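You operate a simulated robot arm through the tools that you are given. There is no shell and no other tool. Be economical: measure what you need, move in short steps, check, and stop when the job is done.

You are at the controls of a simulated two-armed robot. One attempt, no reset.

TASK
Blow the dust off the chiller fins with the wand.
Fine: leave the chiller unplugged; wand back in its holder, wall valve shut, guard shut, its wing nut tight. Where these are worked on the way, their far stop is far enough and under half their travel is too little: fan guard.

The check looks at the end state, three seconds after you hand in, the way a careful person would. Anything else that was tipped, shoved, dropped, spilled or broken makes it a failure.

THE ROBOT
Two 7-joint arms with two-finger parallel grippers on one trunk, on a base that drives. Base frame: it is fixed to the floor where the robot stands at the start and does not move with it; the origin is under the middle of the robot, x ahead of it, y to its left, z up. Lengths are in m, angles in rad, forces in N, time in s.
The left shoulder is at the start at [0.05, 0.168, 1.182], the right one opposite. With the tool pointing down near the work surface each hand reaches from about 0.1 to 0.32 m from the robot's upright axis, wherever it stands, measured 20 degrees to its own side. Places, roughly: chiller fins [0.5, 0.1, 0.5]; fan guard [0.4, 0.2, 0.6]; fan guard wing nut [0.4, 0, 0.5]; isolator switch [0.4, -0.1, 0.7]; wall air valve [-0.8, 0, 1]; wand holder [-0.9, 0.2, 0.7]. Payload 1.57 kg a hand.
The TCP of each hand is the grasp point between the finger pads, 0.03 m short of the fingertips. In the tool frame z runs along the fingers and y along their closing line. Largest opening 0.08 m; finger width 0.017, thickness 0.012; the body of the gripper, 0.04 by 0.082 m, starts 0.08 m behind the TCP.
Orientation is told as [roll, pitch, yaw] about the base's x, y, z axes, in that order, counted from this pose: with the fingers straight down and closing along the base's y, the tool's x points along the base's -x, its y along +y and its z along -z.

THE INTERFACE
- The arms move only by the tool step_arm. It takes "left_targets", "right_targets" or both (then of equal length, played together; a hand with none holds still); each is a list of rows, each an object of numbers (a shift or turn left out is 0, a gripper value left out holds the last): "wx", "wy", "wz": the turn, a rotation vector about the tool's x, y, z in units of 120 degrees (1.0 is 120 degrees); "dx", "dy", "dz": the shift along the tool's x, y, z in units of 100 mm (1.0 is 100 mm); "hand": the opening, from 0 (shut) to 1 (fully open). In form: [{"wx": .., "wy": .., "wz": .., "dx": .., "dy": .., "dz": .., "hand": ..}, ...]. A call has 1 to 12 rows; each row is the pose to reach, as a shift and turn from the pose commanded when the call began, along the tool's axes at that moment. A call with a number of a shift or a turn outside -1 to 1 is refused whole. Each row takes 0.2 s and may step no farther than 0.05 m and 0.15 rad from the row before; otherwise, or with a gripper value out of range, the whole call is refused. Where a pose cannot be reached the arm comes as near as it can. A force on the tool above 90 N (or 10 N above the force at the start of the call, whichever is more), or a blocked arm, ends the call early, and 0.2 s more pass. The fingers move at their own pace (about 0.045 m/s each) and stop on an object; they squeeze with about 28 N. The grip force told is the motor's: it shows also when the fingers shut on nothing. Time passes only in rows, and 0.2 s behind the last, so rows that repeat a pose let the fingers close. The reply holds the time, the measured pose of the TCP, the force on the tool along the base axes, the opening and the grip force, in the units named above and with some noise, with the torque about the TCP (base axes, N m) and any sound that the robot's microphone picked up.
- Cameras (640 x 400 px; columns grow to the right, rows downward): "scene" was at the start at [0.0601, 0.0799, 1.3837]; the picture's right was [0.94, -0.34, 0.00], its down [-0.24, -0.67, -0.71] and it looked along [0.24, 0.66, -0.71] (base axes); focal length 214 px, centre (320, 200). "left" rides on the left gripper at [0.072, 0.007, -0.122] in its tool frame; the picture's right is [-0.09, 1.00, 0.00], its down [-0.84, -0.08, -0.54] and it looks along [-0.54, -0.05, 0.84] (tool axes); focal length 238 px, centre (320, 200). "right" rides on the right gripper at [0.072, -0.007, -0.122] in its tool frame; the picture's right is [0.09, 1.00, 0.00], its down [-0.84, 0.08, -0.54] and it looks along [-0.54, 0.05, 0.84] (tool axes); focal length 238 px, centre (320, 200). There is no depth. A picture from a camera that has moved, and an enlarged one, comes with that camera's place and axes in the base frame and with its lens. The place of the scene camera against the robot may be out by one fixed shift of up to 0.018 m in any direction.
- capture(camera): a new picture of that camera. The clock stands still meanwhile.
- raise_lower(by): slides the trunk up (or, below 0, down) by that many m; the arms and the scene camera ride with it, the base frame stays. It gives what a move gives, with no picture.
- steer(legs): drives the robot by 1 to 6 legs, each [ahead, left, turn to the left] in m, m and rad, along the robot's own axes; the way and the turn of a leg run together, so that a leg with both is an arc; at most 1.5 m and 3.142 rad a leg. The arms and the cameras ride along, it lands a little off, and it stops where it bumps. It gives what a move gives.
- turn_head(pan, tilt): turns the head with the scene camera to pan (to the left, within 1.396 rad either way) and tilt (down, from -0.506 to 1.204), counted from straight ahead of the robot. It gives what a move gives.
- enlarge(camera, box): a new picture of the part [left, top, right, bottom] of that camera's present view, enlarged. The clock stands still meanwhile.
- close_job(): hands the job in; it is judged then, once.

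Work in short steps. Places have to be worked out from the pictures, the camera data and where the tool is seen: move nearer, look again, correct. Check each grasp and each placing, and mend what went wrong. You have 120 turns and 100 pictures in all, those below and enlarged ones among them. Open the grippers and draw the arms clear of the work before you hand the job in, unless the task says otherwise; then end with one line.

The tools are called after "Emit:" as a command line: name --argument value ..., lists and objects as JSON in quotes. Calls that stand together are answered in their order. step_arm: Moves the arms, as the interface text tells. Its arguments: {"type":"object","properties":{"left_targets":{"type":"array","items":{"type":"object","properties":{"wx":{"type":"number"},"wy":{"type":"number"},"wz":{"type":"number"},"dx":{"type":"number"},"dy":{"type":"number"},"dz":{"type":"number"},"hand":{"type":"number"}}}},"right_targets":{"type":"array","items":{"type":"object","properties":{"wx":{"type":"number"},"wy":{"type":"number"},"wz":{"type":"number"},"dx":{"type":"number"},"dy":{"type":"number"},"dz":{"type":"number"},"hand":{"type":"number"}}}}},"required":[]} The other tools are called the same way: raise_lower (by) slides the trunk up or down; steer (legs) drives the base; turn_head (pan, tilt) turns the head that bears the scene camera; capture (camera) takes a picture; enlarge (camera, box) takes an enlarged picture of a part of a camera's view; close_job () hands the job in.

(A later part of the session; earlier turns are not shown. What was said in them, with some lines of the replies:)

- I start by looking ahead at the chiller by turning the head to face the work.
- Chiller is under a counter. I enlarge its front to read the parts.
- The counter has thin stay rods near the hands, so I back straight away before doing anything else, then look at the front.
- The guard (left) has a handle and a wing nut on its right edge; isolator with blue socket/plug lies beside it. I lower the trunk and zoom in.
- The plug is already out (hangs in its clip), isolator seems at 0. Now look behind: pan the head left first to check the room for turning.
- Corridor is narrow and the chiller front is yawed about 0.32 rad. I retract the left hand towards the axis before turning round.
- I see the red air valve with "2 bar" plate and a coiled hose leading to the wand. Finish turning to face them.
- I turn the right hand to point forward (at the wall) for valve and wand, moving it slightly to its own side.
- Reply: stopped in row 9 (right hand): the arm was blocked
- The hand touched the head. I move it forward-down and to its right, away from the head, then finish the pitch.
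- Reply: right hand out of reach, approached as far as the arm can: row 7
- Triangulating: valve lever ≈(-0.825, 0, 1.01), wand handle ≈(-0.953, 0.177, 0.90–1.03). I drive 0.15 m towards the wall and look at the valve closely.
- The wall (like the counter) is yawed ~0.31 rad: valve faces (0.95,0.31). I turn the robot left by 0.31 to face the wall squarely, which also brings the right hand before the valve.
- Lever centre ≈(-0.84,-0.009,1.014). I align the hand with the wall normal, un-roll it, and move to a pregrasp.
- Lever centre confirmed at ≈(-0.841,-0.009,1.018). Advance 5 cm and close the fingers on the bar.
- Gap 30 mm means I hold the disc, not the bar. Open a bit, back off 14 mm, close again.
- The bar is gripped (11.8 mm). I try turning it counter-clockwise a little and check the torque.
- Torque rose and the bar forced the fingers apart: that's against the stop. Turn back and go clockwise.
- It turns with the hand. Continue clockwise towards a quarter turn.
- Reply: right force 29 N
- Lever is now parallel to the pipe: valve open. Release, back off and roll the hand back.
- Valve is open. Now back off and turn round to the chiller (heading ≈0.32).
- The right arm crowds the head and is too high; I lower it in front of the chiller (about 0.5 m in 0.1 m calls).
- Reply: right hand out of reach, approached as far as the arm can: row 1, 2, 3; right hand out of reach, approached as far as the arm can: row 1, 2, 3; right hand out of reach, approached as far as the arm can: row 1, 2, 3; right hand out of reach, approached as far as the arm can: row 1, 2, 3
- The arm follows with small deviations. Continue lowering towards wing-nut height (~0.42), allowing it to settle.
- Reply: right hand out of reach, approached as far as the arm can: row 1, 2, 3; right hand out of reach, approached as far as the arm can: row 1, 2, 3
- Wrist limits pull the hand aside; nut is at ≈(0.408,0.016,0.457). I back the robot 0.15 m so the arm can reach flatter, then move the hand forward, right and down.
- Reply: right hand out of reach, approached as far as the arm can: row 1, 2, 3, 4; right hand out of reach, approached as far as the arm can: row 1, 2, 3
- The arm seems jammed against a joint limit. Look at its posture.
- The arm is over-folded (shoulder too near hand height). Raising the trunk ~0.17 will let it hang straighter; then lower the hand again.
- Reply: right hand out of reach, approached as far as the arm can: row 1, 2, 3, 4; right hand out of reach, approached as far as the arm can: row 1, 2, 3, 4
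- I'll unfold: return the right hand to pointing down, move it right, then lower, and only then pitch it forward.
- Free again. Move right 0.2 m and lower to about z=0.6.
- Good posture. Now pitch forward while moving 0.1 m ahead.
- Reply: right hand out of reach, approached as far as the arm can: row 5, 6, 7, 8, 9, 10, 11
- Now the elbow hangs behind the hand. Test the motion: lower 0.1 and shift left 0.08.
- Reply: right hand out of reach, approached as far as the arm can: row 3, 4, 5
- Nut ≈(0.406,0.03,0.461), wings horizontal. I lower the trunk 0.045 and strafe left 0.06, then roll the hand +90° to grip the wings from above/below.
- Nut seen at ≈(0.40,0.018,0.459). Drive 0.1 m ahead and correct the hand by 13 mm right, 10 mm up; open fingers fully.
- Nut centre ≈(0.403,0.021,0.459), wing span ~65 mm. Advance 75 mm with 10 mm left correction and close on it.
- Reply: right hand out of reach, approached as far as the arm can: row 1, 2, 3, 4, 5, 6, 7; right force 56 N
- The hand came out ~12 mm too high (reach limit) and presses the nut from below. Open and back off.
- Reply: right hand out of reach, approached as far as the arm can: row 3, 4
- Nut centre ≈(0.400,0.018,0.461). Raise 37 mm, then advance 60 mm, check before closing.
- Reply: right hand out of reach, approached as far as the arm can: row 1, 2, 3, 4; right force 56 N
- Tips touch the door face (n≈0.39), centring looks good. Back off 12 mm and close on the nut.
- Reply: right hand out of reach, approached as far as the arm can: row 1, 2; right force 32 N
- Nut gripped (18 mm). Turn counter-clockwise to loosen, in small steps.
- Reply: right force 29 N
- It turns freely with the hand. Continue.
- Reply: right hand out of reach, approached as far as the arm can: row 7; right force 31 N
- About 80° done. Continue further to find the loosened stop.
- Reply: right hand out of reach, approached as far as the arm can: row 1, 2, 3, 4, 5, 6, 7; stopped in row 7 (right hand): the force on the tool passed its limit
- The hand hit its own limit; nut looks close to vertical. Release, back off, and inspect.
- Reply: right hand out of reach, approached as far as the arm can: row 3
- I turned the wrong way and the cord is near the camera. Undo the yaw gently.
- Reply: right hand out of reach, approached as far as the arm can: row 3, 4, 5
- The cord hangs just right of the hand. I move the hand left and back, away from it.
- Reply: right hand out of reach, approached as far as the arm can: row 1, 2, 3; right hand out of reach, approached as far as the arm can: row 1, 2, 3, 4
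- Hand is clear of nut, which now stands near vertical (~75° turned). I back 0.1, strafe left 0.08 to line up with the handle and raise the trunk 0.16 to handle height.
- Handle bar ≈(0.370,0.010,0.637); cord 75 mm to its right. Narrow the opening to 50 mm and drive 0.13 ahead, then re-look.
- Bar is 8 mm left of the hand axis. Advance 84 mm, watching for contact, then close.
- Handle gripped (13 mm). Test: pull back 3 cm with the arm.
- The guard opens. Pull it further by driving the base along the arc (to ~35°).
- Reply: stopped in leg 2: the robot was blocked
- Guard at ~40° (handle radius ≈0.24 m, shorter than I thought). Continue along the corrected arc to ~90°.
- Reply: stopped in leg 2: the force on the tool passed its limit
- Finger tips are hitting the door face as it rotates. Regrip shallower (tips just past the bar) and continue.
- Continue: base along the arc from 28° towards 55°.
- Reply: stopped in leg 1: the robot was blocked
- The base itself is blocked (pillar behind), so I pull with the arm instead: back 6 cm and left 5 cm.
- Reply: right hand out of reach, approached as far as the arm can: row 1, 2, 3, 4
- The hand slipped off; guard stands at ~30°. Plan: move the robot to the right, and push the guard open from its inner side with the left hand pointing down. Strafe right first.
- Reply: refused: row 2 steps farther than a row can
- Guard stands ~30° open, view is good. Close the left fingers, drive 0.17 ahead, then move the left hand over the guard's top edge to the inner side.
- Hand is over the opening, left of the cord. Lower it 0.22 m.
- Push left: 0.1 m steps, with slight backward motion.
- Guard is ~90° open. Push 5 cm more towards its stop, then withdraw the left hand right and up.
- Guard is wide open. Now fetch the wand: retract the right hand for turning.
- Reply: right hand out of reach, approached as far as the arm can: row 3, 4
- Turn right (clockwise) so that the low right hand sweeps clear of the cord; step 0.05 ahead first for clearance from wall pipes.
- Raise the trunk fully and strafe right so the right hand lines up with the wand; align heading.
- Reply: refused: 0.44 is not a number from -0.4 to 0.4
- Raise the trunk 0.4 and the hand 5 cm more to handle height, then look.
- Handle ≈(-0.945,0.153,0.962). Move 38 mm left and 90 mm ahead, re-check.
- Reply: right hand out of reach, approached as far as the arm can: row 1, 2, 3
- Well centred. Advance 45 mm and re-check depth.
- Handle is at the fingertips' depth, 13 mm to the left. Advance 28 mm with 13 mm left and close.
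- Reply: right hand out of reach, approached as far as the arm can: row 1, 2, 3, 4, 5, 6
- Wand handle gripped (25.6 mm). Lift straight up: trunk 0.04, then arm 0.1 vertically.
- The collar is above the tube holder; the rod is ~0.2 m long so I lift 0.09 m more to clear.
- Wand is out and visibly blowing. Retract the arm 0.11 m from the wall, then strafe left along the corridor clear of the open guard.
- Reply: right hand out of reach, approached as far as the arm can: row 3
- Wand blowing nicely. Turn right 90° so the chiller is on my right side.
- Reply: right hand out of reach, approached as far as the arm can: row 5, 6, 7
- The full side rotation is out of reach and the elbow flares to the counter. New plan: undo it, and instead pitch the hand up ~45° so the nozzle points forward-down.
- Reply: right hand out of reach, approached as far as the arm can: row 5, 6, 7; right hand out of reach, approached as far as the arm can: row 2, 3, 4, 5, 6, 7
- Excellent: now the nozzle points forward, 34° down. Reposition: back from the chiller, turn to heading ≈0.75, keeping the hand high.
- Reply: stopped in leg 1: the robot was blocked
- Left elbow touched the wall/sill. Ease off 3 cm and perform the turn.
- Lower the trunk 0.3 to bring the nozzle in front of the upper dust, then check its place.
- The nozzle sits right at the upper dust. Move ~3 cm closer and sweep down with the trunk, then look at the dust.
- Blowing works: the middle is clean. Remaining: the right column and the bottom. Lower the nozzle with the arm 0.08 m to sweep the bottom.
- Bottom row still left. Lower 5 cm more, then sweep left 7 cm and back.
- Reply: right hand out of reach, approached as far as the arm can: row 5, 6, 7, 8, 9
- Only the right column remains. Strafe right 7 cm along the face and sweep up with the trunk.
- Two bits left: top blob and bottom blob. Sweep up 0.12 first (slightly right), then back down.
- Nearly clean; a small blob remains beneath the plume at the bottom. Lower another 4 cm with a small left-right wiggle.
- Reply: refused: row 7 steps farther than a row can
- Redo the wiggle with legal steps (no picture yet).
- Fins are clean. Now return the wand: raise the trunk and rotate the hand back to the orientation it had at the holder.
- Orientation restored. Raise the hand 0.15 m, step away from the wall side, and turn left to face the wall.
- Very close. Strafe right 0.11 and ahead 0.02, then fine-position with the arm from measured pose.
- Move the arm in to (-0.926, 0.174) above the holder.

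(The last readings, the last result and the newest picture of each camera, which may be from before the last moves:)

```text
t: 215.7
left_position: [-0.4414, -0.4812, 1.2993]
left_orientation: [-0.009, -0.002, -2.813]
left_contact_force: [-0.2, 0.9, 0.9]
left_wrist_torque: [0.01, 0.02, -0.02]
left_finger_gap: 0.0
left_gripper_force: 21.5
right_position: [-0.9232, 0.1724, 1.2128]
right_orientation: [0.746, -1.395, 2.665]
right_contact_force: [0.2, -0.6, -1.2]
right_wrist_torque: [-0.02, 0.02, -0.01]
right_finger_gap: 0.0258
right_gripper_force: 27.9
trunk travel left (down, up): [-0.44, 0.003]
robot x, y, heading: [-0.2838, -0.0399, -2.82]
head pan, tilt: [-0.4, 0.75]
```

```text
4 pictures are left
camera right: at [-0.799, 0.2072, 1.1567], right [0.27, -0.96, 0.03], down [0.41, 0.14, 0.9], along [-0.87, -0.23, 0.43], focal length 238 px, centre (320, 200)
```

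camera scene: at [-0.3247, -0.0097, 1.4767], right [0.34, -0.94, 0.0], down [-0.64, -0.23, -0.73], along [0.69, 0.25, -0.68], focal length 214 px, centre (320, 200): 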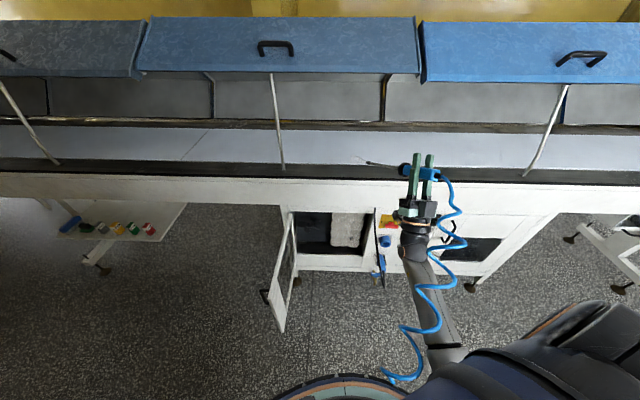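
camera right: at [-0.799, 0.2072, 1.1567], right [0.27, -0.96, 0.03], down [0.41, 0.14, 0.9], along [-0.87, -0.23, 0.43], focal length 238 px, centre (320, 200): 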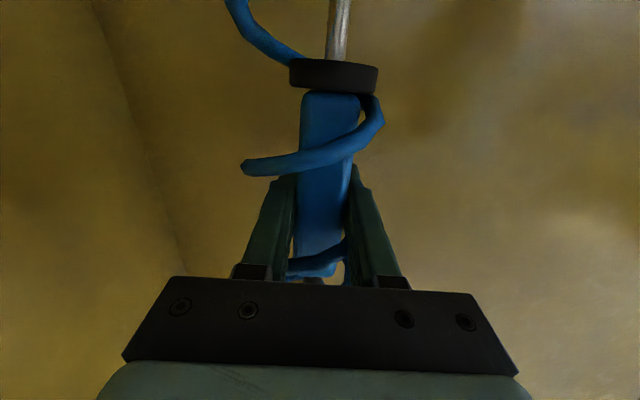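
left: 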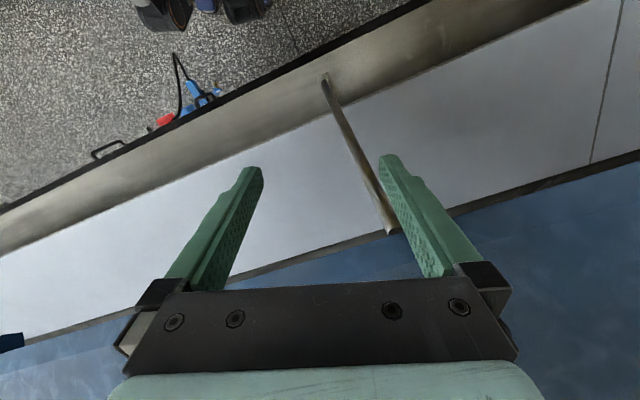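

The wand has tilted ~4° in the grip; I counter-rotate slightly and view from the scene camera before lowering.

Emit:
step_arm --right_targets '[{"wz": -0.036, "dz": 0.03}, {"wz": -0.036, "dz": 0.03, "dx": 0.1}]'

Emit:
enlarge --camera "scene" --box '[290, 100, 450, 240]'

```text
t: 216.3
left_position: [-0.4436, -0.4831, 1.2996]
left_orientation: [-0.008, -0.001, -2.815]
left_contact_force: [-0.7, 0.0, -1.1]
left_wrist_torque: [-0.03, 0.06, -0.02]
left_finger_gap: 0.0002
left_gripper_force: 21.4
right_position: [-0.9262, 0.1716, 1.2013]
right_orientation: [0.322, -1.436, 3.089]
right_contact_force: [0.7, 0.7, -1.8]
right_wrist_torque: [-0.01, 0.01, 0.01]
right_finger_gap: 0.0257
right_gripper_force: 27.9
trunk travel left (down, up): [-0.44, 0.003]
robot x, y, heading: [-0.2836, -0.0423, -2.818]
head pan, tilt: [-0.4, 0.75]
```

```text
2.86 times, centred on (370, 170) of scene
camera zoom: at [-0.4131, -0.0437, 1.4767], right [0.07, 1.0, 0.0], down [0.68, -0.05, -0.73], along [-0.73, 0.05, -0.68], focal length 613 px, centre (177, 286)
```

zoom: 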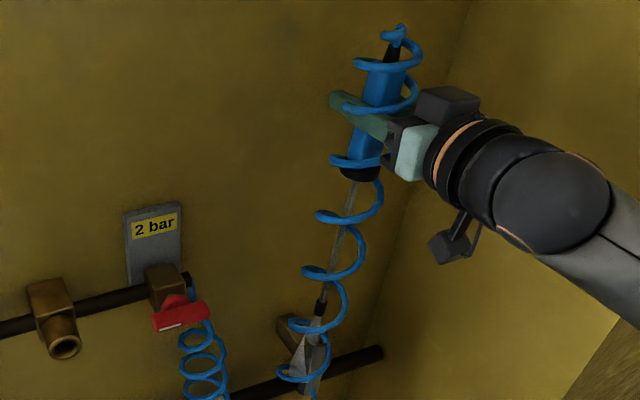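

The tip hangs just over the tube, in the same relation as on pull-out. Lower 5 cm and check forces.

Emit:
step_arm --right_targets '[{"dx": 0.15, "dz": 0.02}, {"dx": 0.3, "dz": 0.04}, {"dx": 0.5, "dz": 0.06}]'

```text
t: 217.1
left_position: [-0.441, -0.4835, 1.2996]
left_orientation: [-0.009, -0.004, -2.816]
left_contact_force: [-0.7, -0.5, 0.0]
left_wrist_torque: [0.02, 0.04, 0.01]
left_finger_gap: 0.0
left_gripper_force: 20.9
right_position: [-0.9218, 0.1692, 1.1495]
right_orientation: [0.285, -1.429, 3.129]
right_contact_force: [-0.1, 0.7, -4.5]
right_wrist_torque: [0.2, 0.64, -0.03]
right_finger_gap: 0.0259
right_gripper_force: 28.1
trunk travel left (down, up): [-0.44, 0.003]
robot x, y, heading: [-0.2844, -0.0401, -2.815]
head pan, tilt: [-0.4, 0.75]
```

Side contact: tip should go slightly wallward and +y. Shift (-8, +6 mm) and lower 5 cm more.

Emit:
step_arm --right_targets '[{"dy": -0.08, "dz": 0.06}, {"dx": 0.16, "dy": -0.09, "dz": 0.08}, {"dx": 0.33, "dy": -0.09, "dz": 0.1}, {"dx": 0.5, "dy": -0.1, "dz": 0.12}]'

```text
t: 218.1
left_position: [-0.4416, -0.4826, 1.3001]
left_orientation: [-0.008, -0.001, -2.814]
left_contact_force: [-0.9, -0.4, 0.8]
left_wrist_torque: [0.02, 0.0, 0.01]
left_finger_gap: 0.0004
left_gripper_force: 20.9
right_position: [-0.9321, 0.1749, 1.1004]
right_orientation: [0.321, -1.435, 3.093]
right_contact_force: [0.5, -1.1, -1.7]
right_wrist_torque: [-0.01, -0.19, 0.03]
right_finger_gap: 0.026
right_gripper_force: 28.2
trunk travel left (down, up): [-0.44, 0.003]
robot x, y, heading: [-0.2821, -0.04, -2.815]
head pan, tilt: [-0.4, 0.75]
```

Inside the tube now. Continue down 8 cm with a small correction.

Emit:
step_arm --right_targets '[{"dx": 0.2, "dy": 0.0, "dz": -0.01}, {"dx": 0.4, "dy": -0.01, "dz": 0.01}, {"dx": 0.6, "dy": -0.02, "dz": 0.03}, {"dx": 0.8, "dy": -0.03, "dz": 0.05}]'

```text
t: 219.1
left_position: [-0.443, -0.4832, 1.2994]
left_orientation: [-0.008, -0.003, -2.814]
left_contact_force: [-0.2, 0.5, -0.1]
left_wrist_torque: [0.01, 0.04, 0.01]
left_finger_gap: 0.0
left_gripper_force: 21.0
right_position: [-0.9251, 0.1759, 1.0215]
right_orientation: [0.33, -1.435, 3.089]
right_contact_force: [0.2, -2.9, -0.6]
right_wrist_torque: [-0.3, 0.02, -0.02]
right_finger_gap: 0.0257
right_gripper_force: 28.3
trunk travel left (down, up): [-0.44, 0.003]
robot x, y, heading: [-0.2845, -0.04, -2.817]
head pan, tilt: [-0.4, 0.75]
```

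Lower 4 cm more.

Emit:
step_arm --right_targets '[{"dx": 0.2, "dy": 0.01, "dz": 0.02}, {"dx": 0.4, "dy": 0.01, "dz": 0.045}, {"dx": 0.4, "dy": 0.01, "dz": 0.045}]'

```text
t: 219.9
left_position: [-0.443, -0.4842, 1.3003]
left_orientation: [-0.008, -0.002, -2.815]
left_contact_force: [-1.0, -0.8, -0.1]
left_wrist_torque: [0.0, -0.03, 0.02]
left_finger_gap: 0.0
left_gripper_force: 21.3
right_position: [-0.9239, 0.1729, 0.9818]
right_orientation: [0.317, -1.436, 3.097]
right_contact_force: [0.4, 0.1, -1.0]
right_wrist_torque: [0.02, 0.03, -0.04]
right_finger_gap: 0.0257
right_gripper_force: 27.6
trunk travel left (down, up): [-0.44, 0.003]
robot x, y, heading: [-0.2881, -0.042, -2.817]
head pan, tilt: [-0.4, 0.75]
```

Emit:
step_arm --right_targets '[{"dx": 0.08, "dz": 0.01}, {"dx": 0.16, "dz": 0.02}, {"dx": 0.22, "dz": 0.03}]'

```text
t: 220.7
left_position: [-0.441, -0.4836, 1.3014]
left_orientation: [-0.009, -0.002, -2.817]
left_contact_force: [-0.5, -0.3, 0.3]
left_wrist_torque: [-0.01, 0.0, -0.03]
left_finger_gap: 0.0001
left_gripper_force: 21.6
right_position: [-0.9236, 0.1737, 0.9646]
right_orientation: [0.338, -1.45, 3.076]
right_contact_force: [1.5, 1.2, 11.3]
right_wrist_torque: [0.18, -0.22, 0.0]
right_finger_gap: 0.0256
right_gripper_force: 27.8
trunk travel left (down, up): [-0.44, 0.003]
robot x, y, heading: [-0.2867, -0.0437, -2.815]
head pan, tilt: [-0.4, 0.75]
```

Seated (11 N upward at z≈0.965). Release and back straight out.

Emit:
step_arm --right_targets '[{"hand": 0.4}, {"hand": 0.9}, {"hand": 0.9}, {"dz": -0.3}, {"dz": -0.6}, {"dz": -0.95}]'

Emit:
capture --camera "right"

```text
t: 222.1
left_position: [-0.4421, -0.4823, 1.2992]
left_orientation: [-0.009, -0.002, -2.816]
left_contact_force: [0.2, 0.0, 0.1]
left_wrist_torque: [0.02, 0.02, 0.03]
left_finger_gap: 0.0
left_gripper_force: 20.8
right_position: [-0.8321, 0.1983, 0.9735]
right_orientation: [0.327, -1.437, 3.088]
right_contact_force: [0.1, 0.9, 0.0]
right_wrist_torque: [-0.02, 0.04, -0.02]
right_finger_gap: 0.0721
right_gripper_force: 0.1
trunk travel left (down, up): [-0.44, 0.003]
robot x, y, heading: [-0.2862, -0.0394, -2.815]
head pan, tilt: [-0.4, 0.75]
```

```text
2 pictures are left
camera right: at [-0.7089, 0.2371, 0.9171], right [0.28, -0.96, -0.05], down [0.43, 0.08, 0.9], along [-0.86, -0.27, 0.43], focal length 238 px, centre (320, 200)
```

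right: 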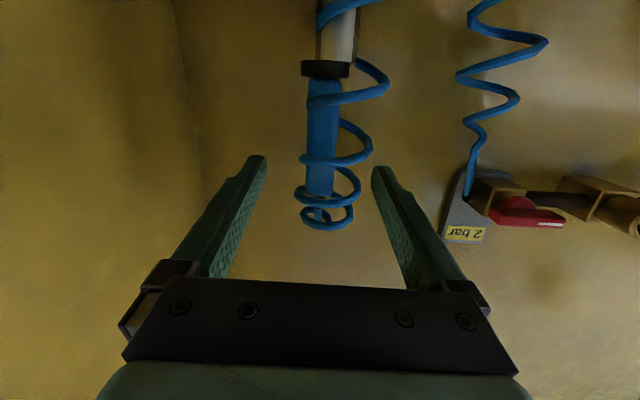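

Wand is properly seated in its holder. Now shut the valve: strafe left 0.2, and roll the hand +90° to grip the horizontal lever.

Emit:
steer --legs '[[-0.03, 0, 0], [0, 0.2, 0]]'

Emit:
step_arm --right_targets '[{"wx": -0.006, "wy": -0.0025, "wz": 0.067}, {"wx": -0.012, "wy": -0.005, "wz": 0.134}, {"wx": -0.018, "wy": -0.0075, "wz": 0.201}, {"wx": -0.024, "wy": -0.01, "wz": 0.268}, {"wx": -0.03, "wy": -0.0125, "wz": 0.335}, {"wx": -0.036, "wy": -0.015, "wz": 0.402}, {"wx": -0.042, "wy": -0.0175, "wz": 0.469}, {"wx": -0.048, "wy": -0.02, "wz": 0.536}, {"wx": -0.054, "wy": -0.0225, "wz": 0.603}, {"wx": -0.06, "wy": -0.025, "wz": 0.67}, {"wx": -0.066, "wy": -0.0274, "wz": 0.7365}]'

```text
t: 224.1
left_position: [-0.3523, -0.6617, 1.2998]
left_orientation: [-0.008, -0.002, -2.819]
left_contact_force: [1.1, -0.4, -0.1]
left_wrist_torque: [0.03, -0.02, 0.01]
left_finger_gap: 0.0001
left_gripper_force: 21.4
right_position: [-0.7398, 0.0196, 0.972]
right_orientation: [0.319, -1.436, 3.09]
right_contact_force: [0.7, -0.5, 0.4]
right_wrist_torque: [0.0, -0.01, -0.01]
right_finger_gap: 0.0721
right_gripper_force: 0.2
trunk travel left (down, up): [-0.44, 0.003]
robot x, y, heading: [-0.1903, -0.2204, -2.821]
head pan, tilt: [-0.4, 0.75]
```

```text
t: 226.5
left_position: [-0.3522, -0.6615, 1.3007]
left_orientation: [-0.008, -0.001, -2.817]
left_contact_force: [0.0, 0.4, 0.0]
left_wrist_torque: [-0.03, 0.0, -0.02]
left_finger_gap: 0.0
left_gripper_force: 20.8
right_position: [-0.7384, 0.0216, 0.9723]
right_orientation: [1.57, 0.023, 1.891]
right_contact_force: [-0.6, -0.1, -0.7]
right_wrist_torque: [-0.01, -0.03, 0.03]
right_finger_gap: 0.0721
right_gripper_force: 0.1
trunk travel left (down, up): [-0.44, 0.003]
robot x, y, heading: [-0.1922, -0.2177, -2.821]
head pan, tilt: [-0.4, 0.75]
```

Aligned. Raise 45 mm, advance 73 mm onto the lever and close.

Emit:
step_arm --right_targets '[{"dy": 0.45}, {"dy": 0.45, "dz": 0.35}, {"dy": 0.45, "dz": 0.73}, {"dy": 0.45, "dz": 0.73, "hand": 0}, {"dy": 0.45, "dz": 0.73, "hand": 0}, {"dy": 0.45, "dz": 0.73, "hand": 0}, {"dy": 0.45, "dz": 0.73, "hand": 0}]'

```text
t: 228.1
left_position: [-0.3515, -0.6619, 1.3005]
left_orientation: [-0.007, -0.003, -2.818]
left_contact_force: [-0.1, 0.4, -0.7]
left_wrist_torque: [0.03, 0.0, -0.01]
left_finger_gap: 0.0001
left_gripper_force: 21.1
right_position: [-0.8078, -0.0028, 1.02]
right_orientation: [1.576, 0.019, 1.891]
right_contact_force: [-2.2, -1.0, 7.0]
right_wrist_torque: [0.16, 0.19, 0.09]
right_finger_gap: 0.0119
right_gripper_force: 16.4
trunk travel left (down, up): [-0.44, 0.003]
robot x, y, heading: [-0.1894, -0.2156, -2.817]
head pan, tilt: [-0.4, 0.75]
```

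Lever gripped (11.9 mm). Turn counter-clockwise a quarter turn to shut.

Emit:
step_arm --right_targets '[{"dy": 0.02, "wz": -0.065}, {"dy": 0.02, "wz": -0.13}, {"dy": 0.02, "wz": -0.195}, {"dy": 0.02, "wz": -0.26}, {"dy": 0.02, "wz": -0.325}, {"dy": 0.02, "wz": -0.39}, {"dy": 0.02, "wz": -0.455}, {"dy": 0.02, "wz": -0.52}, {"dy": 0.02, "wz": -0.585}, {"dy": 0.02, "wz": -0.65}, {"dy": 0.02, "wz": -0.715}, {"dy": 0.02, "wz": -0.755}]'

```text
t: 230.7
left_position: [-0.3507, -0.6601, 1.3017]
left_orientation: [-0.006, -0.003, -2.818]
left_contact_force: [0.4, -0.7, 0.4]
left_wrist_torque: [-0.02, 0.0, -0.02]
left_finger_gap: 0.0001
left_gripper_force: 21.7
right_position: [-0.8076, -0.0005, 1.0183]
right_orientation: [1.379, -1.566, 2.081]
right_contact_force: [10.1, 5.1, -1.7]
right_wrist_torque: [0.18, -0.57, -0.11]
right_finger_gap: 0.0118
right_gripper_force: 28.9
trunk travel left (down, up): [-0.44, 0.003]
robot x, y, heading: [-0.1936, -0.2186, -2.818]
head pan, tilt: [-0.4, 0.75]
```

Nudge a bit further to be sure it's against the shut stop.

Emit:
step_arm --right_targets '[{"wz": -0.04}, {"wz": -0.08}, {"wz": -0.08}]'

```text
t: 231.5
left_position: [-0.3507, -0.6592, 1.3007]
left_orientation: [-0.009, -0.003, -2.818]
left_contact_force: [1.0, 0.3, 0.2]
left_wrist_torque: [0.01, -0.01, -0.02]
left_finger_gap: 0.0001
left_gripper_force: 21.1
right_position: [-0.8084, -0.0005, 1.0187]
right_orientation: [-1.569, -1.414, -1.256]
right_contact_force: [13.2, 6.0, -3.0]
right_wrist_torque: [-0.72, -0.2, -0.17]
right_finger_gap: 0.0144
right_gripper_force: 30.8
trunk travel left (down, up): [-0.44, 0.003]
robot x, y, heading: [-0.1941, -0.2185, -2.819]
head pan, tilt: [-0.4, 0.75]
```

Valve is shut against its stop. Release, retract, turn right to face the chiller again at a spot for closing the guard, then lower the trunk.

Emit:
step_arm --right_targets '[{"hand": 0.6}, {"hand": 0.6}, {"dz": -0.3}, {"dz": -0.65}, {"dz": -1.0, "wz": 0.05}]'

Emit:
steer --legs '[[0, 0, -1.57], [0, 0, -1.575]]'

```text
t: 232.7
left_position: [-0.3517, -0.6603, 1.3007]
left_orientation: [-0.01, -0.002, -2.82]
left_contact_force: [-0.2, 0.5, -0.7]
left_wrist_torque: [0.02, -0.01, -0.02]
left_finger_gap: 0.0
left_gripper_force: 21.6
right_position: [-0.7115, 0.0307, 1.0197]
right_orientation: [-1.581, -1.518, -1.241]
right_contact_force: [-0.7, -0.6, -0.6]
right_wrist_torque: [-0.02, 0.0, 0.0]
right_finger_gap: 0.048
right_gripper_force: 0.2
trunk travel left (down, up): [-0.44, 0.003]
robot x, y, heading: [-0.194, -0.219, -2.825]
head pan, tilt: [-0.4, 0.75]
```

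```text
t: 240.7
left_position: [-0.036, 0.2232, 1.3]
left_orientation: [-0.01, -0.002, 0.329]
left_contact_force: [-0.3, -0.7, -0.1]
left_wrist_torque: [-0.02, 0.01, 0.02]
left_finger_gap: 0.0
left_gripper_force: 21.3
right_position: [0.3281, -0.4674, 1.0185]
right_orientation: [-1.547, -1.518, 1.873]
right_contact_force: [-0.1, 0.6, 0.3]
right_wrist_torque: [-0.01, 0.0, 0.01]
right_finger_gap: 0.0478
right_gripper_force: 0.1
trunk travel left (down, up): [-0.44, 0.003]
robot x, y, heading: [-0.1931, -0.2206, 0.327]
head pan, tilt: [-0.4, 0.75]
```

Shift 5 cm ahead/left, lower the trunk fully, and move the left hand left beyond the guard, above its top edge.

Emit:
steer --legs '[[0.05, 0.05, 0]]'

Emit:
raise_lower --by -0.4

Emit:
raise_lower --by -0.04

Emit:
step_arm --left_targets '[{"dy": 0.4}, {"dy": 0.8}, {"dy": 1.0}]'

Emit:
step_arm --left_targets '[{"dy": 0.3, "dx": -0.2}]'

Emit:
turn_head --pan 0.5 --tilt 0.8

```text
t: 241.8
left_position: [-0.0049, 0.2901, 1.3]
left_orientation: [-0.011, -0.001, 0.328]
left_contact_force: [-0.9, -0.2, -0.5]
left_wrist_torque: [0.01, -0.01, 0.02]
left_finger_gap: 0.0003
left_gripper_force: 21.0
right_position: [0.3604, -0.4014, 1.0185]
right_orientation: [-1.535, -1.517, 1.861]
right_contact_force: [1.2, -0.2, -0.3]
right_wrist_torque: [0.02, -0.03, -0.01]
right_finger_gap: 0.048
right_gripper_force: 0.2
trunk travel left (down, up): [-0.44, 0.003]
robot x, y, heading: [-0.158, -0.1545, 0.326]
head pan, tilt: [-0.4, 0.75]
```

```text
t: 245.6
left_position: [-0.0044, 0.2873, 0.9004]
left_orientation: [-0.01, -0.001, 0.328]
left_contact_force: [0.5, -0.1, 0.5]
left_wrist_torque: [0.01, 0.0, 0.0]
left_finger_gap: 0.0
left_gripper_force: 21.6
right_position: [0.361, -0.402, 0.6205]
right_orientation: [-1.55, -1.519, 1.873]
right_contact_force: [-0.1, -0.2, 0.5]
right_wrist_torque: [-0.03, 0.01, -0.02]
right_finger_gap: 0.048
right_gripper_force: 0.0
trunk travel left (down, up): [-0.04, 0.403]
robot x, y, heading: [-0.1602, -0.1521, 0.328]
head pan, tilt: [-0.4, 0.75]
```

```text
t: 246.4
left_position: [-0.0034, 0.2873, 0.8604]
left_orientation: [-0.009, -0.001, 0.329]
left_contact_force: [-0.4, 0.3, -0.7]
left_wrist_torque: [0.01, 0.01, 0.0]
left_finger_gap: 0.0
left_gripper_force: 20.9
right_position: [0.3601, -0.4027, 0.5785]
right_orientation: [-1.55, -1.518, 1.876]
right_contact_force: [0.4, -1.3, 0.7]
right_wrist_torque: [-0.04, 0.0, 0.0]
right_finger_gap: 0.0483
right_gripper_force: 0.1
trunk travel left (down, up): [0.0, 0.443]
robot x, y, heading: [-0.1594, -0.1536, 0.333]
head pan, tilt: [-0.4, 0.75]
```

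```text
t: 247.2
left_position: [-0.0351, 0.3833, 0.8603]
left_orientation: [-0.009, -0.002, 0.326]
left_contact_force: [-0.7, -0.6, -0.2]
left_wrist_torque: [-0.02, 0.04, -0.01]
left_finger_gap: 0.0
left_gripper_force: 20.7
right_position: [0.3605, -0.4016, 0.5801]
right_orientation: [-1.549, -1.519, 1.872]
right_contact_force: [0.8, -0.5, 0.5]
right_wrist_torque: [0.02, -0.03, -0.01]
right_finger_gap: 0.0478
right_gripper_force: 0.2
trunk travel left (down, up): [0.0, 0.443]
robot x, y, heading: [-0.1597, -0.1563, 0.328]
head pan, tilt: [-0.4, 0.75]
```

```text
t: 247.6
left_position: [-0.0265, 0.4162, 0.8615]
left_orientation: [-0.01, -0.001, 0.327]
left_contact_force: [0.4, 0.4, 0.4]
left_wrist_torque: [-0.01, -0.03, -0.02]
left_finger_gap: 0.0002
left_gripper_force: 21.2
right_position: [0.3607, -0.4021, 0.579]
right_orientation: [-1.551, -1.519, 1.875]
right_contact_force: [0.2, 0.1, -0.2]
right_wrist_torque: [-0.02, 0.02, 0.0]
right_finger_gap: 0.048
right_gripper_force: 0.1
trunk travel left (down, up): [0.0, 0.443]
robot x, y, heading: [-0.1645, -0.1567, 0.325]
head pan, tilt: [-0.4, 0.75]
```

```text
t: 248.8
left_position: [-0.0262, 0.4169, 0.8607]
left_orientation: [-0.01, -0.001, 0.328]
left_contact_force: [0.3, -0.2, 0.4]
left_wrist_torque: [-0.02, 0.01, 0.0]
left_finger_gap: 0.0
left_gripper_force: 21.0
right_position: [0.3601, -0.4025, 0.5784]
right_orientation: [-1.549, -1.519, 1.873]
right_contact_force: [-0.2, -0.4, 0.4]
right_wrist_torque: [0.01, -0.03, 0.02]
right_finger_gap: 0.0482
right_gripper_force: 0.1
trunk travel left (down, up): [0.0, 0.443]
robot x, y, heading: [-0.161, -0.1533, 0.325]
head pan, tilt: [0.499, 0.799]
```

Left hand is at τ≈-0.40, n≈0.11, outside the guard. Lower 0.22 m.

Emit:
step_arm --left_targets '[{"dz": 0.4}, {"dz": 0.8}, {"dz": 1.0}]'

Emit:
step_arm --left_targets '[{"dz": 0.4}, {"dz": 0.8}, {"dz": 1.0}]'

```text
t: 249.6
left_position: [-0.0268, 0.4153, 0.7585]
left_orientation: [-0.008, -0.004, 0.328]
left_contact_force: [0.2, -0.1, 0.5]
left_wrist_torque: [0.01, 0.01, -0.01]
left_finger_gap: 0.0
left_gripper_force: 21.6
right_position: [0.3614, -0.4027, 0.5794]
right_orientation: [-1.548, -1.519, 1.873]
right_contact_force: [0.1, 0.4, -0.4]
right_wrist_torque: [-0.02, -0.01, 0.0]
right_finger_gap: 0.0482
right_gripper_force: 0.1
trunk travel left (down, up): [0.0, 0.443]
robot x, y, heading: [-0.1621, -0.1498, 0.325]
head pan, tilt: [0.499, 0.799]
```

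```text
t: 250.4
left_position: [-0.0269, 0.4157, 0.6583]
left_orientation: [-0.005, -0.002, 0.33]
left_contact_force: [-0.3, -0.1, 0.0]
left_wrist_torque: [0.01, 0.0, 0.01]
left_finger_gap: 0.0
left_gripper_force: 21.2
right_position: [0.3601, -0.4027, 0.5783]
right_orientation: [-1.551, -1.519, 1.874]
right_contact_force: [0.2, 0.4, 0.4]
right_wrist_torque: [-0.01, -0.03, -0.01]
right_finger_gap: 0.048
right_gripper_force: 0.1
trunk travel left (down, up): [0.0, 0.443]
robot x, y, heading: [-0.1647, -0.1529, 0.325]
head pan, tilt: [0.499, 0.799]
```

Sweep the guard closed along its arc.

Emit:
step_arm --left_targets '[{"dy": -0.35}, {"dy": -0.7}, {"dy": -1.0}]'

Emit:
step_arm --left_targets '[{"dy": -0.35, "dx": -0.01}, {"dy": -0.7, "dx": -0.03}, {"dy": -0.98, "dx": -0.05}]'

Emit:
step_arm --left_targets '[{"dy": -0.35, "dx": -0.1}, {"dy": -0.7, "dx": -0.25}, {"dy": -0.94, "dx": -0.38}]'

Emit:
step_arm --left_targets '[{"dy": -0.28, "dx": -0.22}, {"dy": -0.54, "dx": -0.48}, {"dy": -0.74, "dx": -0.72}]'

Emit:
step_arm --left_targets '[{"dy": -0.2, "dx": -0.35}, {"dy": -0.33, "dx": -0.65}]'

Emit:
capture --camera "scene"

```text
t: 251.2
left_position: [0.0055, 0.3223, 0.6609]
left_orientation: [-0.008, -0.001, 0.327]
left_contact_force: [0.1, -0.6, -0.2]
left_wrist_torque: [0.01, -0.03, 0.02]
left_finger_gap: 0.0
left_gripper_force: 21.3
right_position: [0.3601, -0.4023, 0.5789]
right_orientation: [-1.549, -1.519, 1.872]
right_contact_force: [0.0, -0.7, 0.4]
right_wrist_torque: [-0.03, -0.02, 0.0]
right_finger_gap: 0.048
right_gripper_force: 0.0
trunk travel left (down, up): [0.0, 0.443]
robot x, y, heading: [-0.1608, -0.1546, 0.322]
head pan, tilt: [0.499, 0.799]
```

```text
t: 252.0
left_position: [0.0417, 0.2306, 0.6623]
left_orientation: [-0.007, -0.003, 0.328]
left_contact_force: [0.0, 0.0, 0.2]
left_wrist_torque: [-0.02, -0.01, 0.0]
left_finger_gap: 0.0
left_gripper_force: 21.0
right_position: [0.3601, -0.4019, 0.5798]
right_orientation: [-1.548, -1.517, 1.873]
right_contact_force: [0.1, 0.1, 0.8]
right_wrist_torque: [-0.02, 0.01, -0.01]
right_finger_gap: 0.0479
right_gripper_force: 0.0
trunk travel left (down, up): [0.0, 0.443]
robot x, y, heading: [-0.1593, -0.1507, 0.329]
head pan, tilt: [0.499, 0.799]
```

```text
t: 252.8
left_position: [0.11, 0.1551, 0.6601]
left_orientation: [-0.008, -0.004, 0.328]
left_contact_force: [-0.1, -0.7, 1.1]
left_wrist_torque: [-0.01, -0.01, -0.03]
left_finger_gap: 0.0
left_gripper_force: 21.1
right_position: [0.3603, -0.4027, 0.5792]
right_orientation: [-1.549, -1.518, 1.872]
right_contact_force: [-0.7, 0.7, 0.0]
right_wrist_torque: [-0.03, 0.07, -0.02]
right_finger_gap: 0.0481
right_gripper_force: 0.1
trunk travel left (down, up): [0.0, 0.443]
robot x, y, heading: [-0.1604, -0.1533, 0.327]
head pan, tilt: [0.499, 0.799]
```

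```text
t: 253.6
left_position: [0.1998, 0.108, 0.6638]
left_orientation: [-0.01, -0.005, 0.329]
left_contact_force: [-0.3, 0.1, 0.3]
left_wrist_torque: [-0.02, -0.01, 0.0]
left_finger_gap: 0.0002
left_gripper_force: 21.0
right_position: [0.3615, -0.4022, 0.579]
right_orientation: [-1.549, -1.518, 1.874]
right_contact_force: [-0.4, -0.2, -0.3]
right_wrist_torque: [-0.04, 0.02, 0.01]
right_finger_gap: 0.0481
right_gripper_force: 0.1
trunk travel left (down, up): [0.0, 0.443]
robot x, y, heading: [-0.1577, -0.156, 0.327]
head pan, tilt: [0.499, 0.799]
```

```text
t: 254.2
left_position: [0.2731, 0.0943, 0.6639]
left_orientation: [-0.01, -0.002, 0.325]
left_contact_force: [0.6, -0.1, -0.6]
left_wrist_torque: [-0.01, 0.0, -0.01]
left_finger_gap: 0.0
left_gripper_force: 21.3
right_position: [0.3594, -0.4017, 0.5789]
right_orientation: [-1.547, -1.518, 1.873]
right_contact_force: [0.8, -0.1, -0.2]
right_wrist_torque: [0.02, 0.0, 0.01]
right_finger_gap: 0.0481
right_gripper_force: 0.1
trunk travel left (down, up): [0.0, 0.443]
robot x, y, heading: [-0.1612, -0.1541, 0.322]
head pan, tilt: [0.499, 0.799]
```

```text
1 pictures are left
camera scene: at [-0.0764, -0.0788, 1.0327], right [0.74, -0.68, 0.0], down [-0.49, -0.53, -0.7], along [0.47, 0.51, -0.72], focal length 214 px, centre (320, 200)
```

scene: 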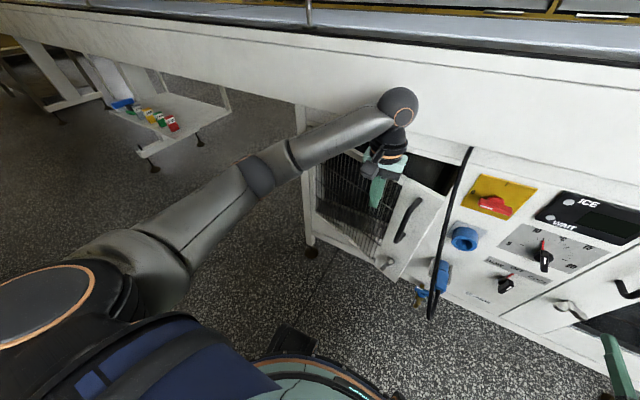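

Guard is nearly shut (~12°). Push a further 6 cm with the left hand, watching for contact.

Emit:
step_arm --left_targets '[{"dx": -0.2, "dy": -0.1}, {"dx": -0.4, "dy": -0.2}, {"dx": -0.6, "dy": -0.3}]'

```text
t: 255.0
left_position: [0.3272, 0.0854, 0.6642]
left_orientation: [-0.008, -0.004, 0.32]
left_contact_force: [-0.1, -0.2, 0.9]
left_wrist_torque: [-0.02, 0.03, 0.01]
left_finger_gap: 0.0002
left_gripper_force: 21.5
right_position: [0.3558, -0.4002, 0.5833]
right_orientation: [-1.723, -1.512, 2.051]
right_contact_force: [-0.6, -0.2, 0.3]
right_wrist_torque: [-0.02, 0.0, -0.02]
right_finger_gap: 0.0481
right_gripper_force: 0.1
trunk travel left (down, up): [0.0, 0.443]
robot x, y, heading: [-0.1647, -0.1542, 0.332]
head pan, tilt: [0.499, 0.799]
```

Left arm is near the fascia; guard ~6° from shut. Retract the left hand and bring the right hand over to the nut: back off, strafe left, forward; then lower it to nut height.

Emit:
step_arm --left_targets '[{"dx": 0.4}, {"dx": 0.8}, {"dx": 1.0, "dz": -0.3}, {"dx": 1.0, "dz": -0.7}, {"dx": 1.0, "dz": -1.0}]'

Emit:
step_arm --left_targets '[{"dz": -0.4}, {"dz": -0.8}, {"dz": -1.0, "dx": 0.4}, {"dz": -1.0, "dx": 0.8}]'

Emit:
steer --legs '[[-0.12, 0, -0.008], [0, 0.39, 0], [0.1, 0, 0]]'

```text
t: 256.2
left_position: [0.2425, 0.0573, 0.763]
left_orientation: [-0.009, -0.002, 0.328]
left_contact_force: [0.4, 0.7, 0.4]
left_wrist_torque: [0.0, 0.05, 0.01]
left_finger_gap: 0.0001
left_gripper_force: 21.2
right_position: [0.3602, -0.4028, 0.5796]
right_orientation: [-1.543, -1.519, 1.869]
right_contact_force: [-1.0, 0.8, -0.2]
right_wrist_torque: [0.01, 0.01, 0.0]
right_finger_gap: 0.0478
right_gripper_force: 0.0
trunk travel left (down, up): [0.0, 0.443]
robot x, y, heading: [-0.1628, -0.1567, 0.326]
head pan, tilt: [0.499, 0.799]
```

```text
t: 257.2
left_position: [0.1668, 0.0291, 0.863]
left_orientation: [-0.007, -0.001, 0.328]
left_contact_force: [0.1, 0.4, -0.4]
left_wrist_torque: [0.04, 0.01, -0.01]
left_finger_gap: 0.0001
left_gripper_force: 21.3
right_position: [0.3606, -0.4018, 0.5798]
right_orientation: [-1.546, -1.519, 1.872]
right_contact_force: [0.2, 0.4, 0.5]
right_wrist_torque: [-0.02, -0.01, -0.02]
right_finger_gap: 0.048
right_gripper_force: 0.1
trunk travel left (down, up): [0.0, 0.443]
robot x, y, heading: [-0.1628, -0.1541, 0.324]
head pan, tilt: [0.499, 0.799]
```

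```text
t: 261.2
left_position: [0.0309, 0.3835, 0.8644]
left_orientation: [-0.008, -0.003, 0.304]
left_contact_force: [0.2, -0.8, 0.0]
left_wrist_torque: [0.0, 0.0, -0.02]
left_finger_gap: 0.0002
left_gripper_force: 21.0
right_position: [0.2145, -0.0527, 0.5785]
right_orientation: [-1.55, -1.519, 1.85]
right_contact_force: [-1.0, 0.4, 0.2]
right_wrist_torque: [0.0, 0.03, -0.02]
right_finger_gap: 0.0479
right_gripper_force: 0.1
trunk travel left (down, up): [0.0, 0.443]
robot x, y, heading: [-0.3039, 0.2101, 0.3]
head pan, tilt: [0.499, 0.799]
```

Lower the hand to nut height (z≈0.461), roll it ~15° clockwise to match the nut, open fingers, and use the last picture to check.

Emit:
step_arm --right_targets '[{"dx": 0.35, "hand": 1}, {"dx": 0.7, "hand": 1}, {"dx": 1.0, "hand": 1}]'

Emit:
step_arm --right_targets '[{"dx": 0.18, "dy": 0.1, "wz": 0.065}, {"dx": 0.18, "dy": 0.1, "wz": 0.125}]'

Emit:
capture --camera "right"

```text
t: 262.0
left_position: [0.0318, 0.3829, 0.8635]
left_orientation: [-0.009, -0.003, 0.306]
left_contact_force: [-0.3, -0.8, 0.1]
left_wrist_torque: [-0.03, 0.0, -0.02]
left_finger_gap: 0.0
left_gripper_force: 22.0
right_position: [0.2163, -0.0587, 0.4808]
right_orientation: [-1.559, -1.518, 1.86]
right_contact_force: [0.4, -0.5, -0.3]
right_wrist_torque: [-0.02, -0.02, 0.03]
right_finger_gap: 0.0801
right_gripper_force: 0.1
trunk travel left (down, up): [0.0, 0.443]
robot x, y, heading: [-0.3031, 0.2066, 0.302]
head pan, tilt: [0.499, 0.799]
```

```text
t: 262.6
left_position: [0.0306, 0.3825, 0.862]
left_orientation: [-0.009, -0.002, 0.303]
left_contact_force: [-1.7, -1.2, 1.3]
left_wrist_torque: [0.03, -0.01, -0.04]
left_finger_gap: 0.0002
left_gripper_force: 21.2
right_position: [0.2137, -0.051, 0.4608]
right_orientation: [1.566, -1.36, -1.267]
right_contact_force: [0.0, -0.8, 0.1]
right_wrist_torque: [0.04, -0.01, 0.02]
right_finger_gap: 0.0801
right_gripper_force: 0.0
trunk travel left (down, up): [0.0, 0.443]
robot x, y, heading: [-0.2996, 0.206, 0.303]
head pan, tilt: [0.499, 0.799]
```

```text
0 pictures are left
camera right: at [0.0926, -0.0771, 0.3895], right [-0.29, 0.95, 0.12], down [-0.49, -0.26, 0.83], along [0.82, 0.19, 0.54], focal length 238 px, centre (320, 200)
```

right: 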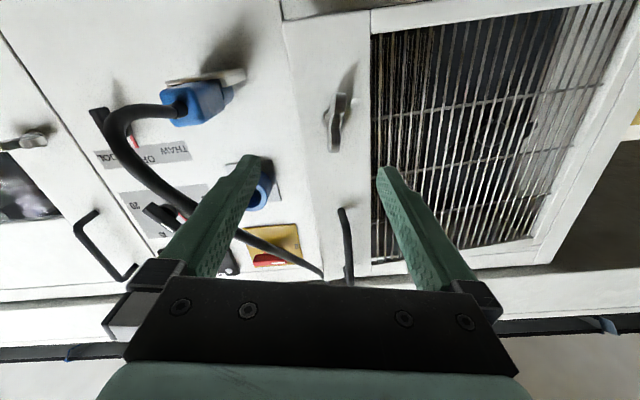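

Nut at ≈(0.362,0.020,0.466), roughly aligned. Drive 0.1 m ahead with the slight heading correction, then fine-position.

Emit:
steer --legs '[[0.1, 0.0, 0.0]]'

```text
t: 263.8
left_position: [0.1249, 0.4119, 0.8628]
left_orientation: [-0.009, -0.001, 0.3]
left_contact_force: [0.0, 0.2, -0.4]
left_wrist_torque: [0.07, 0.02, 0.0]
left_finger_gap: 0.0
left_gripper_force: 21.3
right_position: [0.3077, -0.0215, 0.4606]
right_orientation: [1.566, -1.361, -1.265]
right_contact_force: [0.1, 0.7, 0.2]
right_wrist_torque: [0.0, -0.02, 0.01]
right_finger_gap: 0.0799
right_gripper_force: 0.0
trunk travel left (down, up): [0.0, 0.443]
robot x, y, heading: [-0.2057, 0.2386, 0.302]
head pan, tilt: [0.499, 0.799]
```

Shift 20 mm left, roll slightly, push forward 76 mm so that the open fingertips press the guard shut.

Emit:
step_arm --right_targets '[{"dy": 0.2, "wz": 0.05}, {"dy": 0.2, "dz": 0.3, "wz": 0.06}, {"dy": 0.2, "dz": 0.55, "wz": 0.06}, {"dy": 0.2, "dz": 0.76, "wz": 0.06}, {"dy": 0.2, "dz": 0.76, "wz": 0.06}]'

```text
t: 265.0
left_position: [0.1252, 0.4122, 0.8644]
left_orientation: [-0.008, -0.003, 0.301]
left_contact_force: [0.0, 1.1, 0.8]
left_wrist_torque: [-0.01, 0.0, 0.03]
left_finger_gap: 0.0
left_gripper_force: 21.3
right_position: [0.3733, 0.0182, 0.4638]
right_orientation: [1.567, -1.237, -1.27]
right_contact_force: [-43.1, -11.1, 6.9]
right_wrist_torque: [0.69, -1.01, 1.75]
right_finger_gap: 0.0801
right_gripper_force: 0.1
trunk travel left (down, up): [0.0, 0.443]
robot x, y, heading: [-0.2057, 0.2382, 0.3]
head pan, tilt: [0.499, 0.799]
```

Contact at the same depth as with the guard closed: it's shut. Back off 10 mm and close on the nut.

Emit:
step_arm --right_targets '[{"dz": -0.12}, {"dz": -0.12, "hand": 0}, {"dz": -0.12, "hand": 0}, {"dz": -0.12, "hand": 0}, {"dz": -0.12, "hand": 0}, {"dz": -0.12, "hand": 0}]'

```text
t: 266.4
left_position: [0.1265, 0.4104, 0.8635]
left_orientation: [-0.006, -0.002, 0.303]
left_contact_force: [0.4, 0.0, -0.4]
left_wrist_torque: [0.0, 0.02, -0.05]
left_finger_gap: 0.0002
left_gripper_force: 21.1
right_position: [0.364, 0.0082, 0.463]
right_orientation: [1.552, -1.237, -1.263]
right_contact_force: [9.2, -29.8, -8.1]
right_wrist_torque: [-0.21, 0.23, -0.8]
right_finger_gap: 0.0172
right_gripper_force: 25.4
trunk travel left (down, up): [0.0, 0.443]
robot x, y, heading: [-0.208, 0.2373, 0.302]
head pan, tilt: [0.499, 0.799]
```

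Nut gripped (17 mm). Turn clockwise to tighten, easing the side load.

Emit:
step_arm --right_targets '[{"dy": -0.05, "wz": 0.03}, {"dy": -0.05, "wz": 0.09}, {"dy": -0.05, "wz": 0.15}, {"dy": -0.05, "wz": 0.21}, {"dy": -0.05, "wz": 0.27}, {"dy": -0.05, "wz": 0.33}, {"dy": -0.05, "wz": 0.39}, {"dy": -0.05, "wz": 0.45}]'

```text
t: 268.2
left_position: [0.1266, 0.4109, 0.8631]
left_orientation: [-0.009, -0.001, 0.301]
left_contact_force: [-0.2, -0.5, 0.3]
left_wrist_torque: [0.0, -0.01, 0.0]
left_finger_gap: 0.0003
left_gripper_force: 20.8
right_position: [0.3644, 0.01, 0.4604]
right_orientation: [1.563, -0.29, -1.273]
right_contact_force: [4.7, -24.0, -7.9]
right_wrist_torque: [-0.17, 0.16, -0.19]
right_finger_gap: 0.0168
right_gripper_force: 31.8
trunk travel left (down, up): [0.0, 0.443]
robot x, y, heading: [-0.2062, 0.2332, 0.299]
head pan, tilt: [0.499, 0.799]
```

Turning freely. Continue until the tight stop is felt.

Emit:
step_arm --right_targets '[{"dx": 0.0, "dy": -0.02, "wz": 0.05}, {"dy": -0.02, "wz": 0.1}, {"dy": -0.02, "wz": 0.15}]'

```text
t: 269.0
left_position: [0.1254, 0.4109, 0.8642]
left_orientation: [-0.007, -0.001, 0.303]
left_contact_force: [-0.2, 0.1, -0.1]
left_wrist_torque: [0.01, 0.01, 0.01]
left_finger_gap: 0.0
left_gripper_force: 21.0
right_position: [0.364, 0.0101, 0.4604]
right_orientation: [1.567, 0.022, -1.272]
right_contact_force: [5.0, -19.1, -4.1]
right_wrist_torque: [-0.08, -0.01, -0.32]
right_finger_gap: 0.0171
right_gripper_force: 32.1
trunk travel left (down, up): [0.0, 0.443]
robot x, y, heading: [-0.2055, 0.2371, 0.302]
head pan, tilt: [0.499, 0.799]
```

Emit:
step_arm --right_targets '[{"wz": 0.05}, {"wz": 0.1}, {"wz": 0.15}]'

```text
t: 269.8
left_position: [0.1258, 0.4125, 0.8645]
left_orientation: [-0.005, -0.002, 0.302]
left_contact_force: [-0.5, 0.0, 0.1]
left_wrist_torque: [0.01, -0.04, 0.02]
left_finger_gap: 0.0001
left_gripper_force: 21.6
right_position: [0.3641, 0.0096, 0.4605]
right_orientation: [1.568, 0.335, -1.274]
right_contact_force: [5.9, -15.7, -5.9]
right_wrist_torque: [-0.72, -0.62, -0.39]
right_finger_gap: 0.0181
right_gripper_force: 32.9
trunk travel left (down, up): [0.0, 0.443]
robot x, y, heading: [-0.2051, 0.2373, 0.301]
head pan, tilt: [0.499, 0.799]
```

Resistance rose (≈0.9 N·m) – tight stop reached. One small firm nudge, then release and back away.

Emit:
step_arm --right_targets '[{"wz": 0.04}, {"wz": 0.07}, {"wz": 0.07}]'

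Emit:
step_arm --right_targets '[{"wz": -0.03, "hand": 0.5}, {"wz": -0.03, "hand": 1}, {"wz": -0.03, "hand": 1}, {"wz": -0.03, "dz": -0.3}, {"wz": -0.03, "dz": -0.6}, {"wz": -0.03, "dz": -0.9}]'

Emit:
steer --legs '[[-0.1, 0, 0]]'

```text
t: 270.6
left_position: [0.125, 0.4118, 0.8633]
left_orientation: [-0.005, -0.002, 0.303]
left_contact_force: [0.5, 0.4, -0.3]
left_wrist_torque: [-0.03, -0.03, -0.01]
left_finger_gap: 0.0001
left_gripper_force: 21.1
right_position: [0.3635, 0.0124, 0.4601]
right_orientation: [1.567, 0.481, -1.274]
right_contact_force: [2.0, -10.9, -5.9]
right_wrist_torque: [-0.97, -0.84, 0.33]
right_finger_gap: 0.0215
right_gripper_force: 34.6
trunk travel left (down, up): [0.0, 0.443]
robot x, y, heading: [-0.2052, 0.2339, 0.299]
head pan, tilt: [0.499, 0.799]
```

```text
t: 272.0
left_position: [0.125, 0.4134, 0.8638]
left_orientation: [-0.008, -0.002, 0.302]
left_contact_force: [0.3, -0.5, 0.3]
left_wrist_torque: [0.01, 0.03, 0.01]
left_finger_gap: 0.0
left_gripper_force: 21.7
right_position: [0.2741, -0.015, 0.4627]
right_orientation: [1.569, 0.419, -1.271]
right_contact_force: [-0.1, -0.1, 0.2]
right_wrist_torque: [-0.03, 0.0, -0.01]
right_finger_gap: 0.0797
right_gripper_force: 0.2
trunk travel left (down, up): [0.0, 0.443]
robot x, y, heading: [-0.2046, 0.234, 0.3]
head pan, tilt: [0.499, 0.799]
```

```text
t: 273.1
left_position: [0.031, 0.3827, 0.8635]
left_orientation: [-0.009, -0.002, 0.301]
left_contact_force: [0.0, 0.6, -0.3]
left_wrist_torque: [-0.05, -0.01, 0.01]
left_finger_gap: 0.0
left_gripper_force: 20.8
right_position: [0.1818, -0.0458, 0.4612]
right_orientation: [1.57, 0.419, -1.272]
right_contact_force: [0.1, 0.9, 0.6]
right_wrist_torque: [-0.01, -0.01, 0.01]
right_finger_gap: 0.0798
right_gripper_force: 0.0
trunk travel left (down, up): [0.0, 0.443]
robot x, y, heading: [-0.2981, 0.206, 0.298]
head pan, tilt: [0.499, 0.799]
```

The nut pushed the fingers apart at its stop, so it is tight, and both hands are clear of the work. I open the left gripper before handing in.

Emit:
step_arm --left_targets '[{"hand": 1}, {"hand": 1}, {"hand": 1}]'

Emit:
close_job

```text
t: 273.9
left_position: [0.0308, 0.3828, 0.8642]
left_orientation: [-0.01, -0.001, 0.302]
left_contact_force: [-0.2, 0.4, -0.3]
left_wrist_torque: [-0.01, 0.01, -0.04]
left_finger_gap: 0.068
left_gripper_force: 0.0
right_position: [0.1824, -0.0444, 0.4621]
right_orientation: [1.57, 0.42, -1.273]
right_contact_force: [0.0, -0.1, -1.4]
right_wrist_torque: [-0.02, -0.02, 0.01]
right_finger_gap: 0.0803
right_gripper_force: 0.0
trunk travel left (down, up): [0.0, 0.443]
robot x, y, heading: [-0.3, 0.2085, 0.305]
head pan, tilt: [0.499, 0.799]
```

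```text
The job is handed in.
```

The fins are blown clean and the chiller is unplugged (its plug was already out), and the wand is back in its holder, all confirmed in pictures. The valve is shut, the guard shut and its wing nut tight, judged by contact and torque because I had no pictures left to check them.
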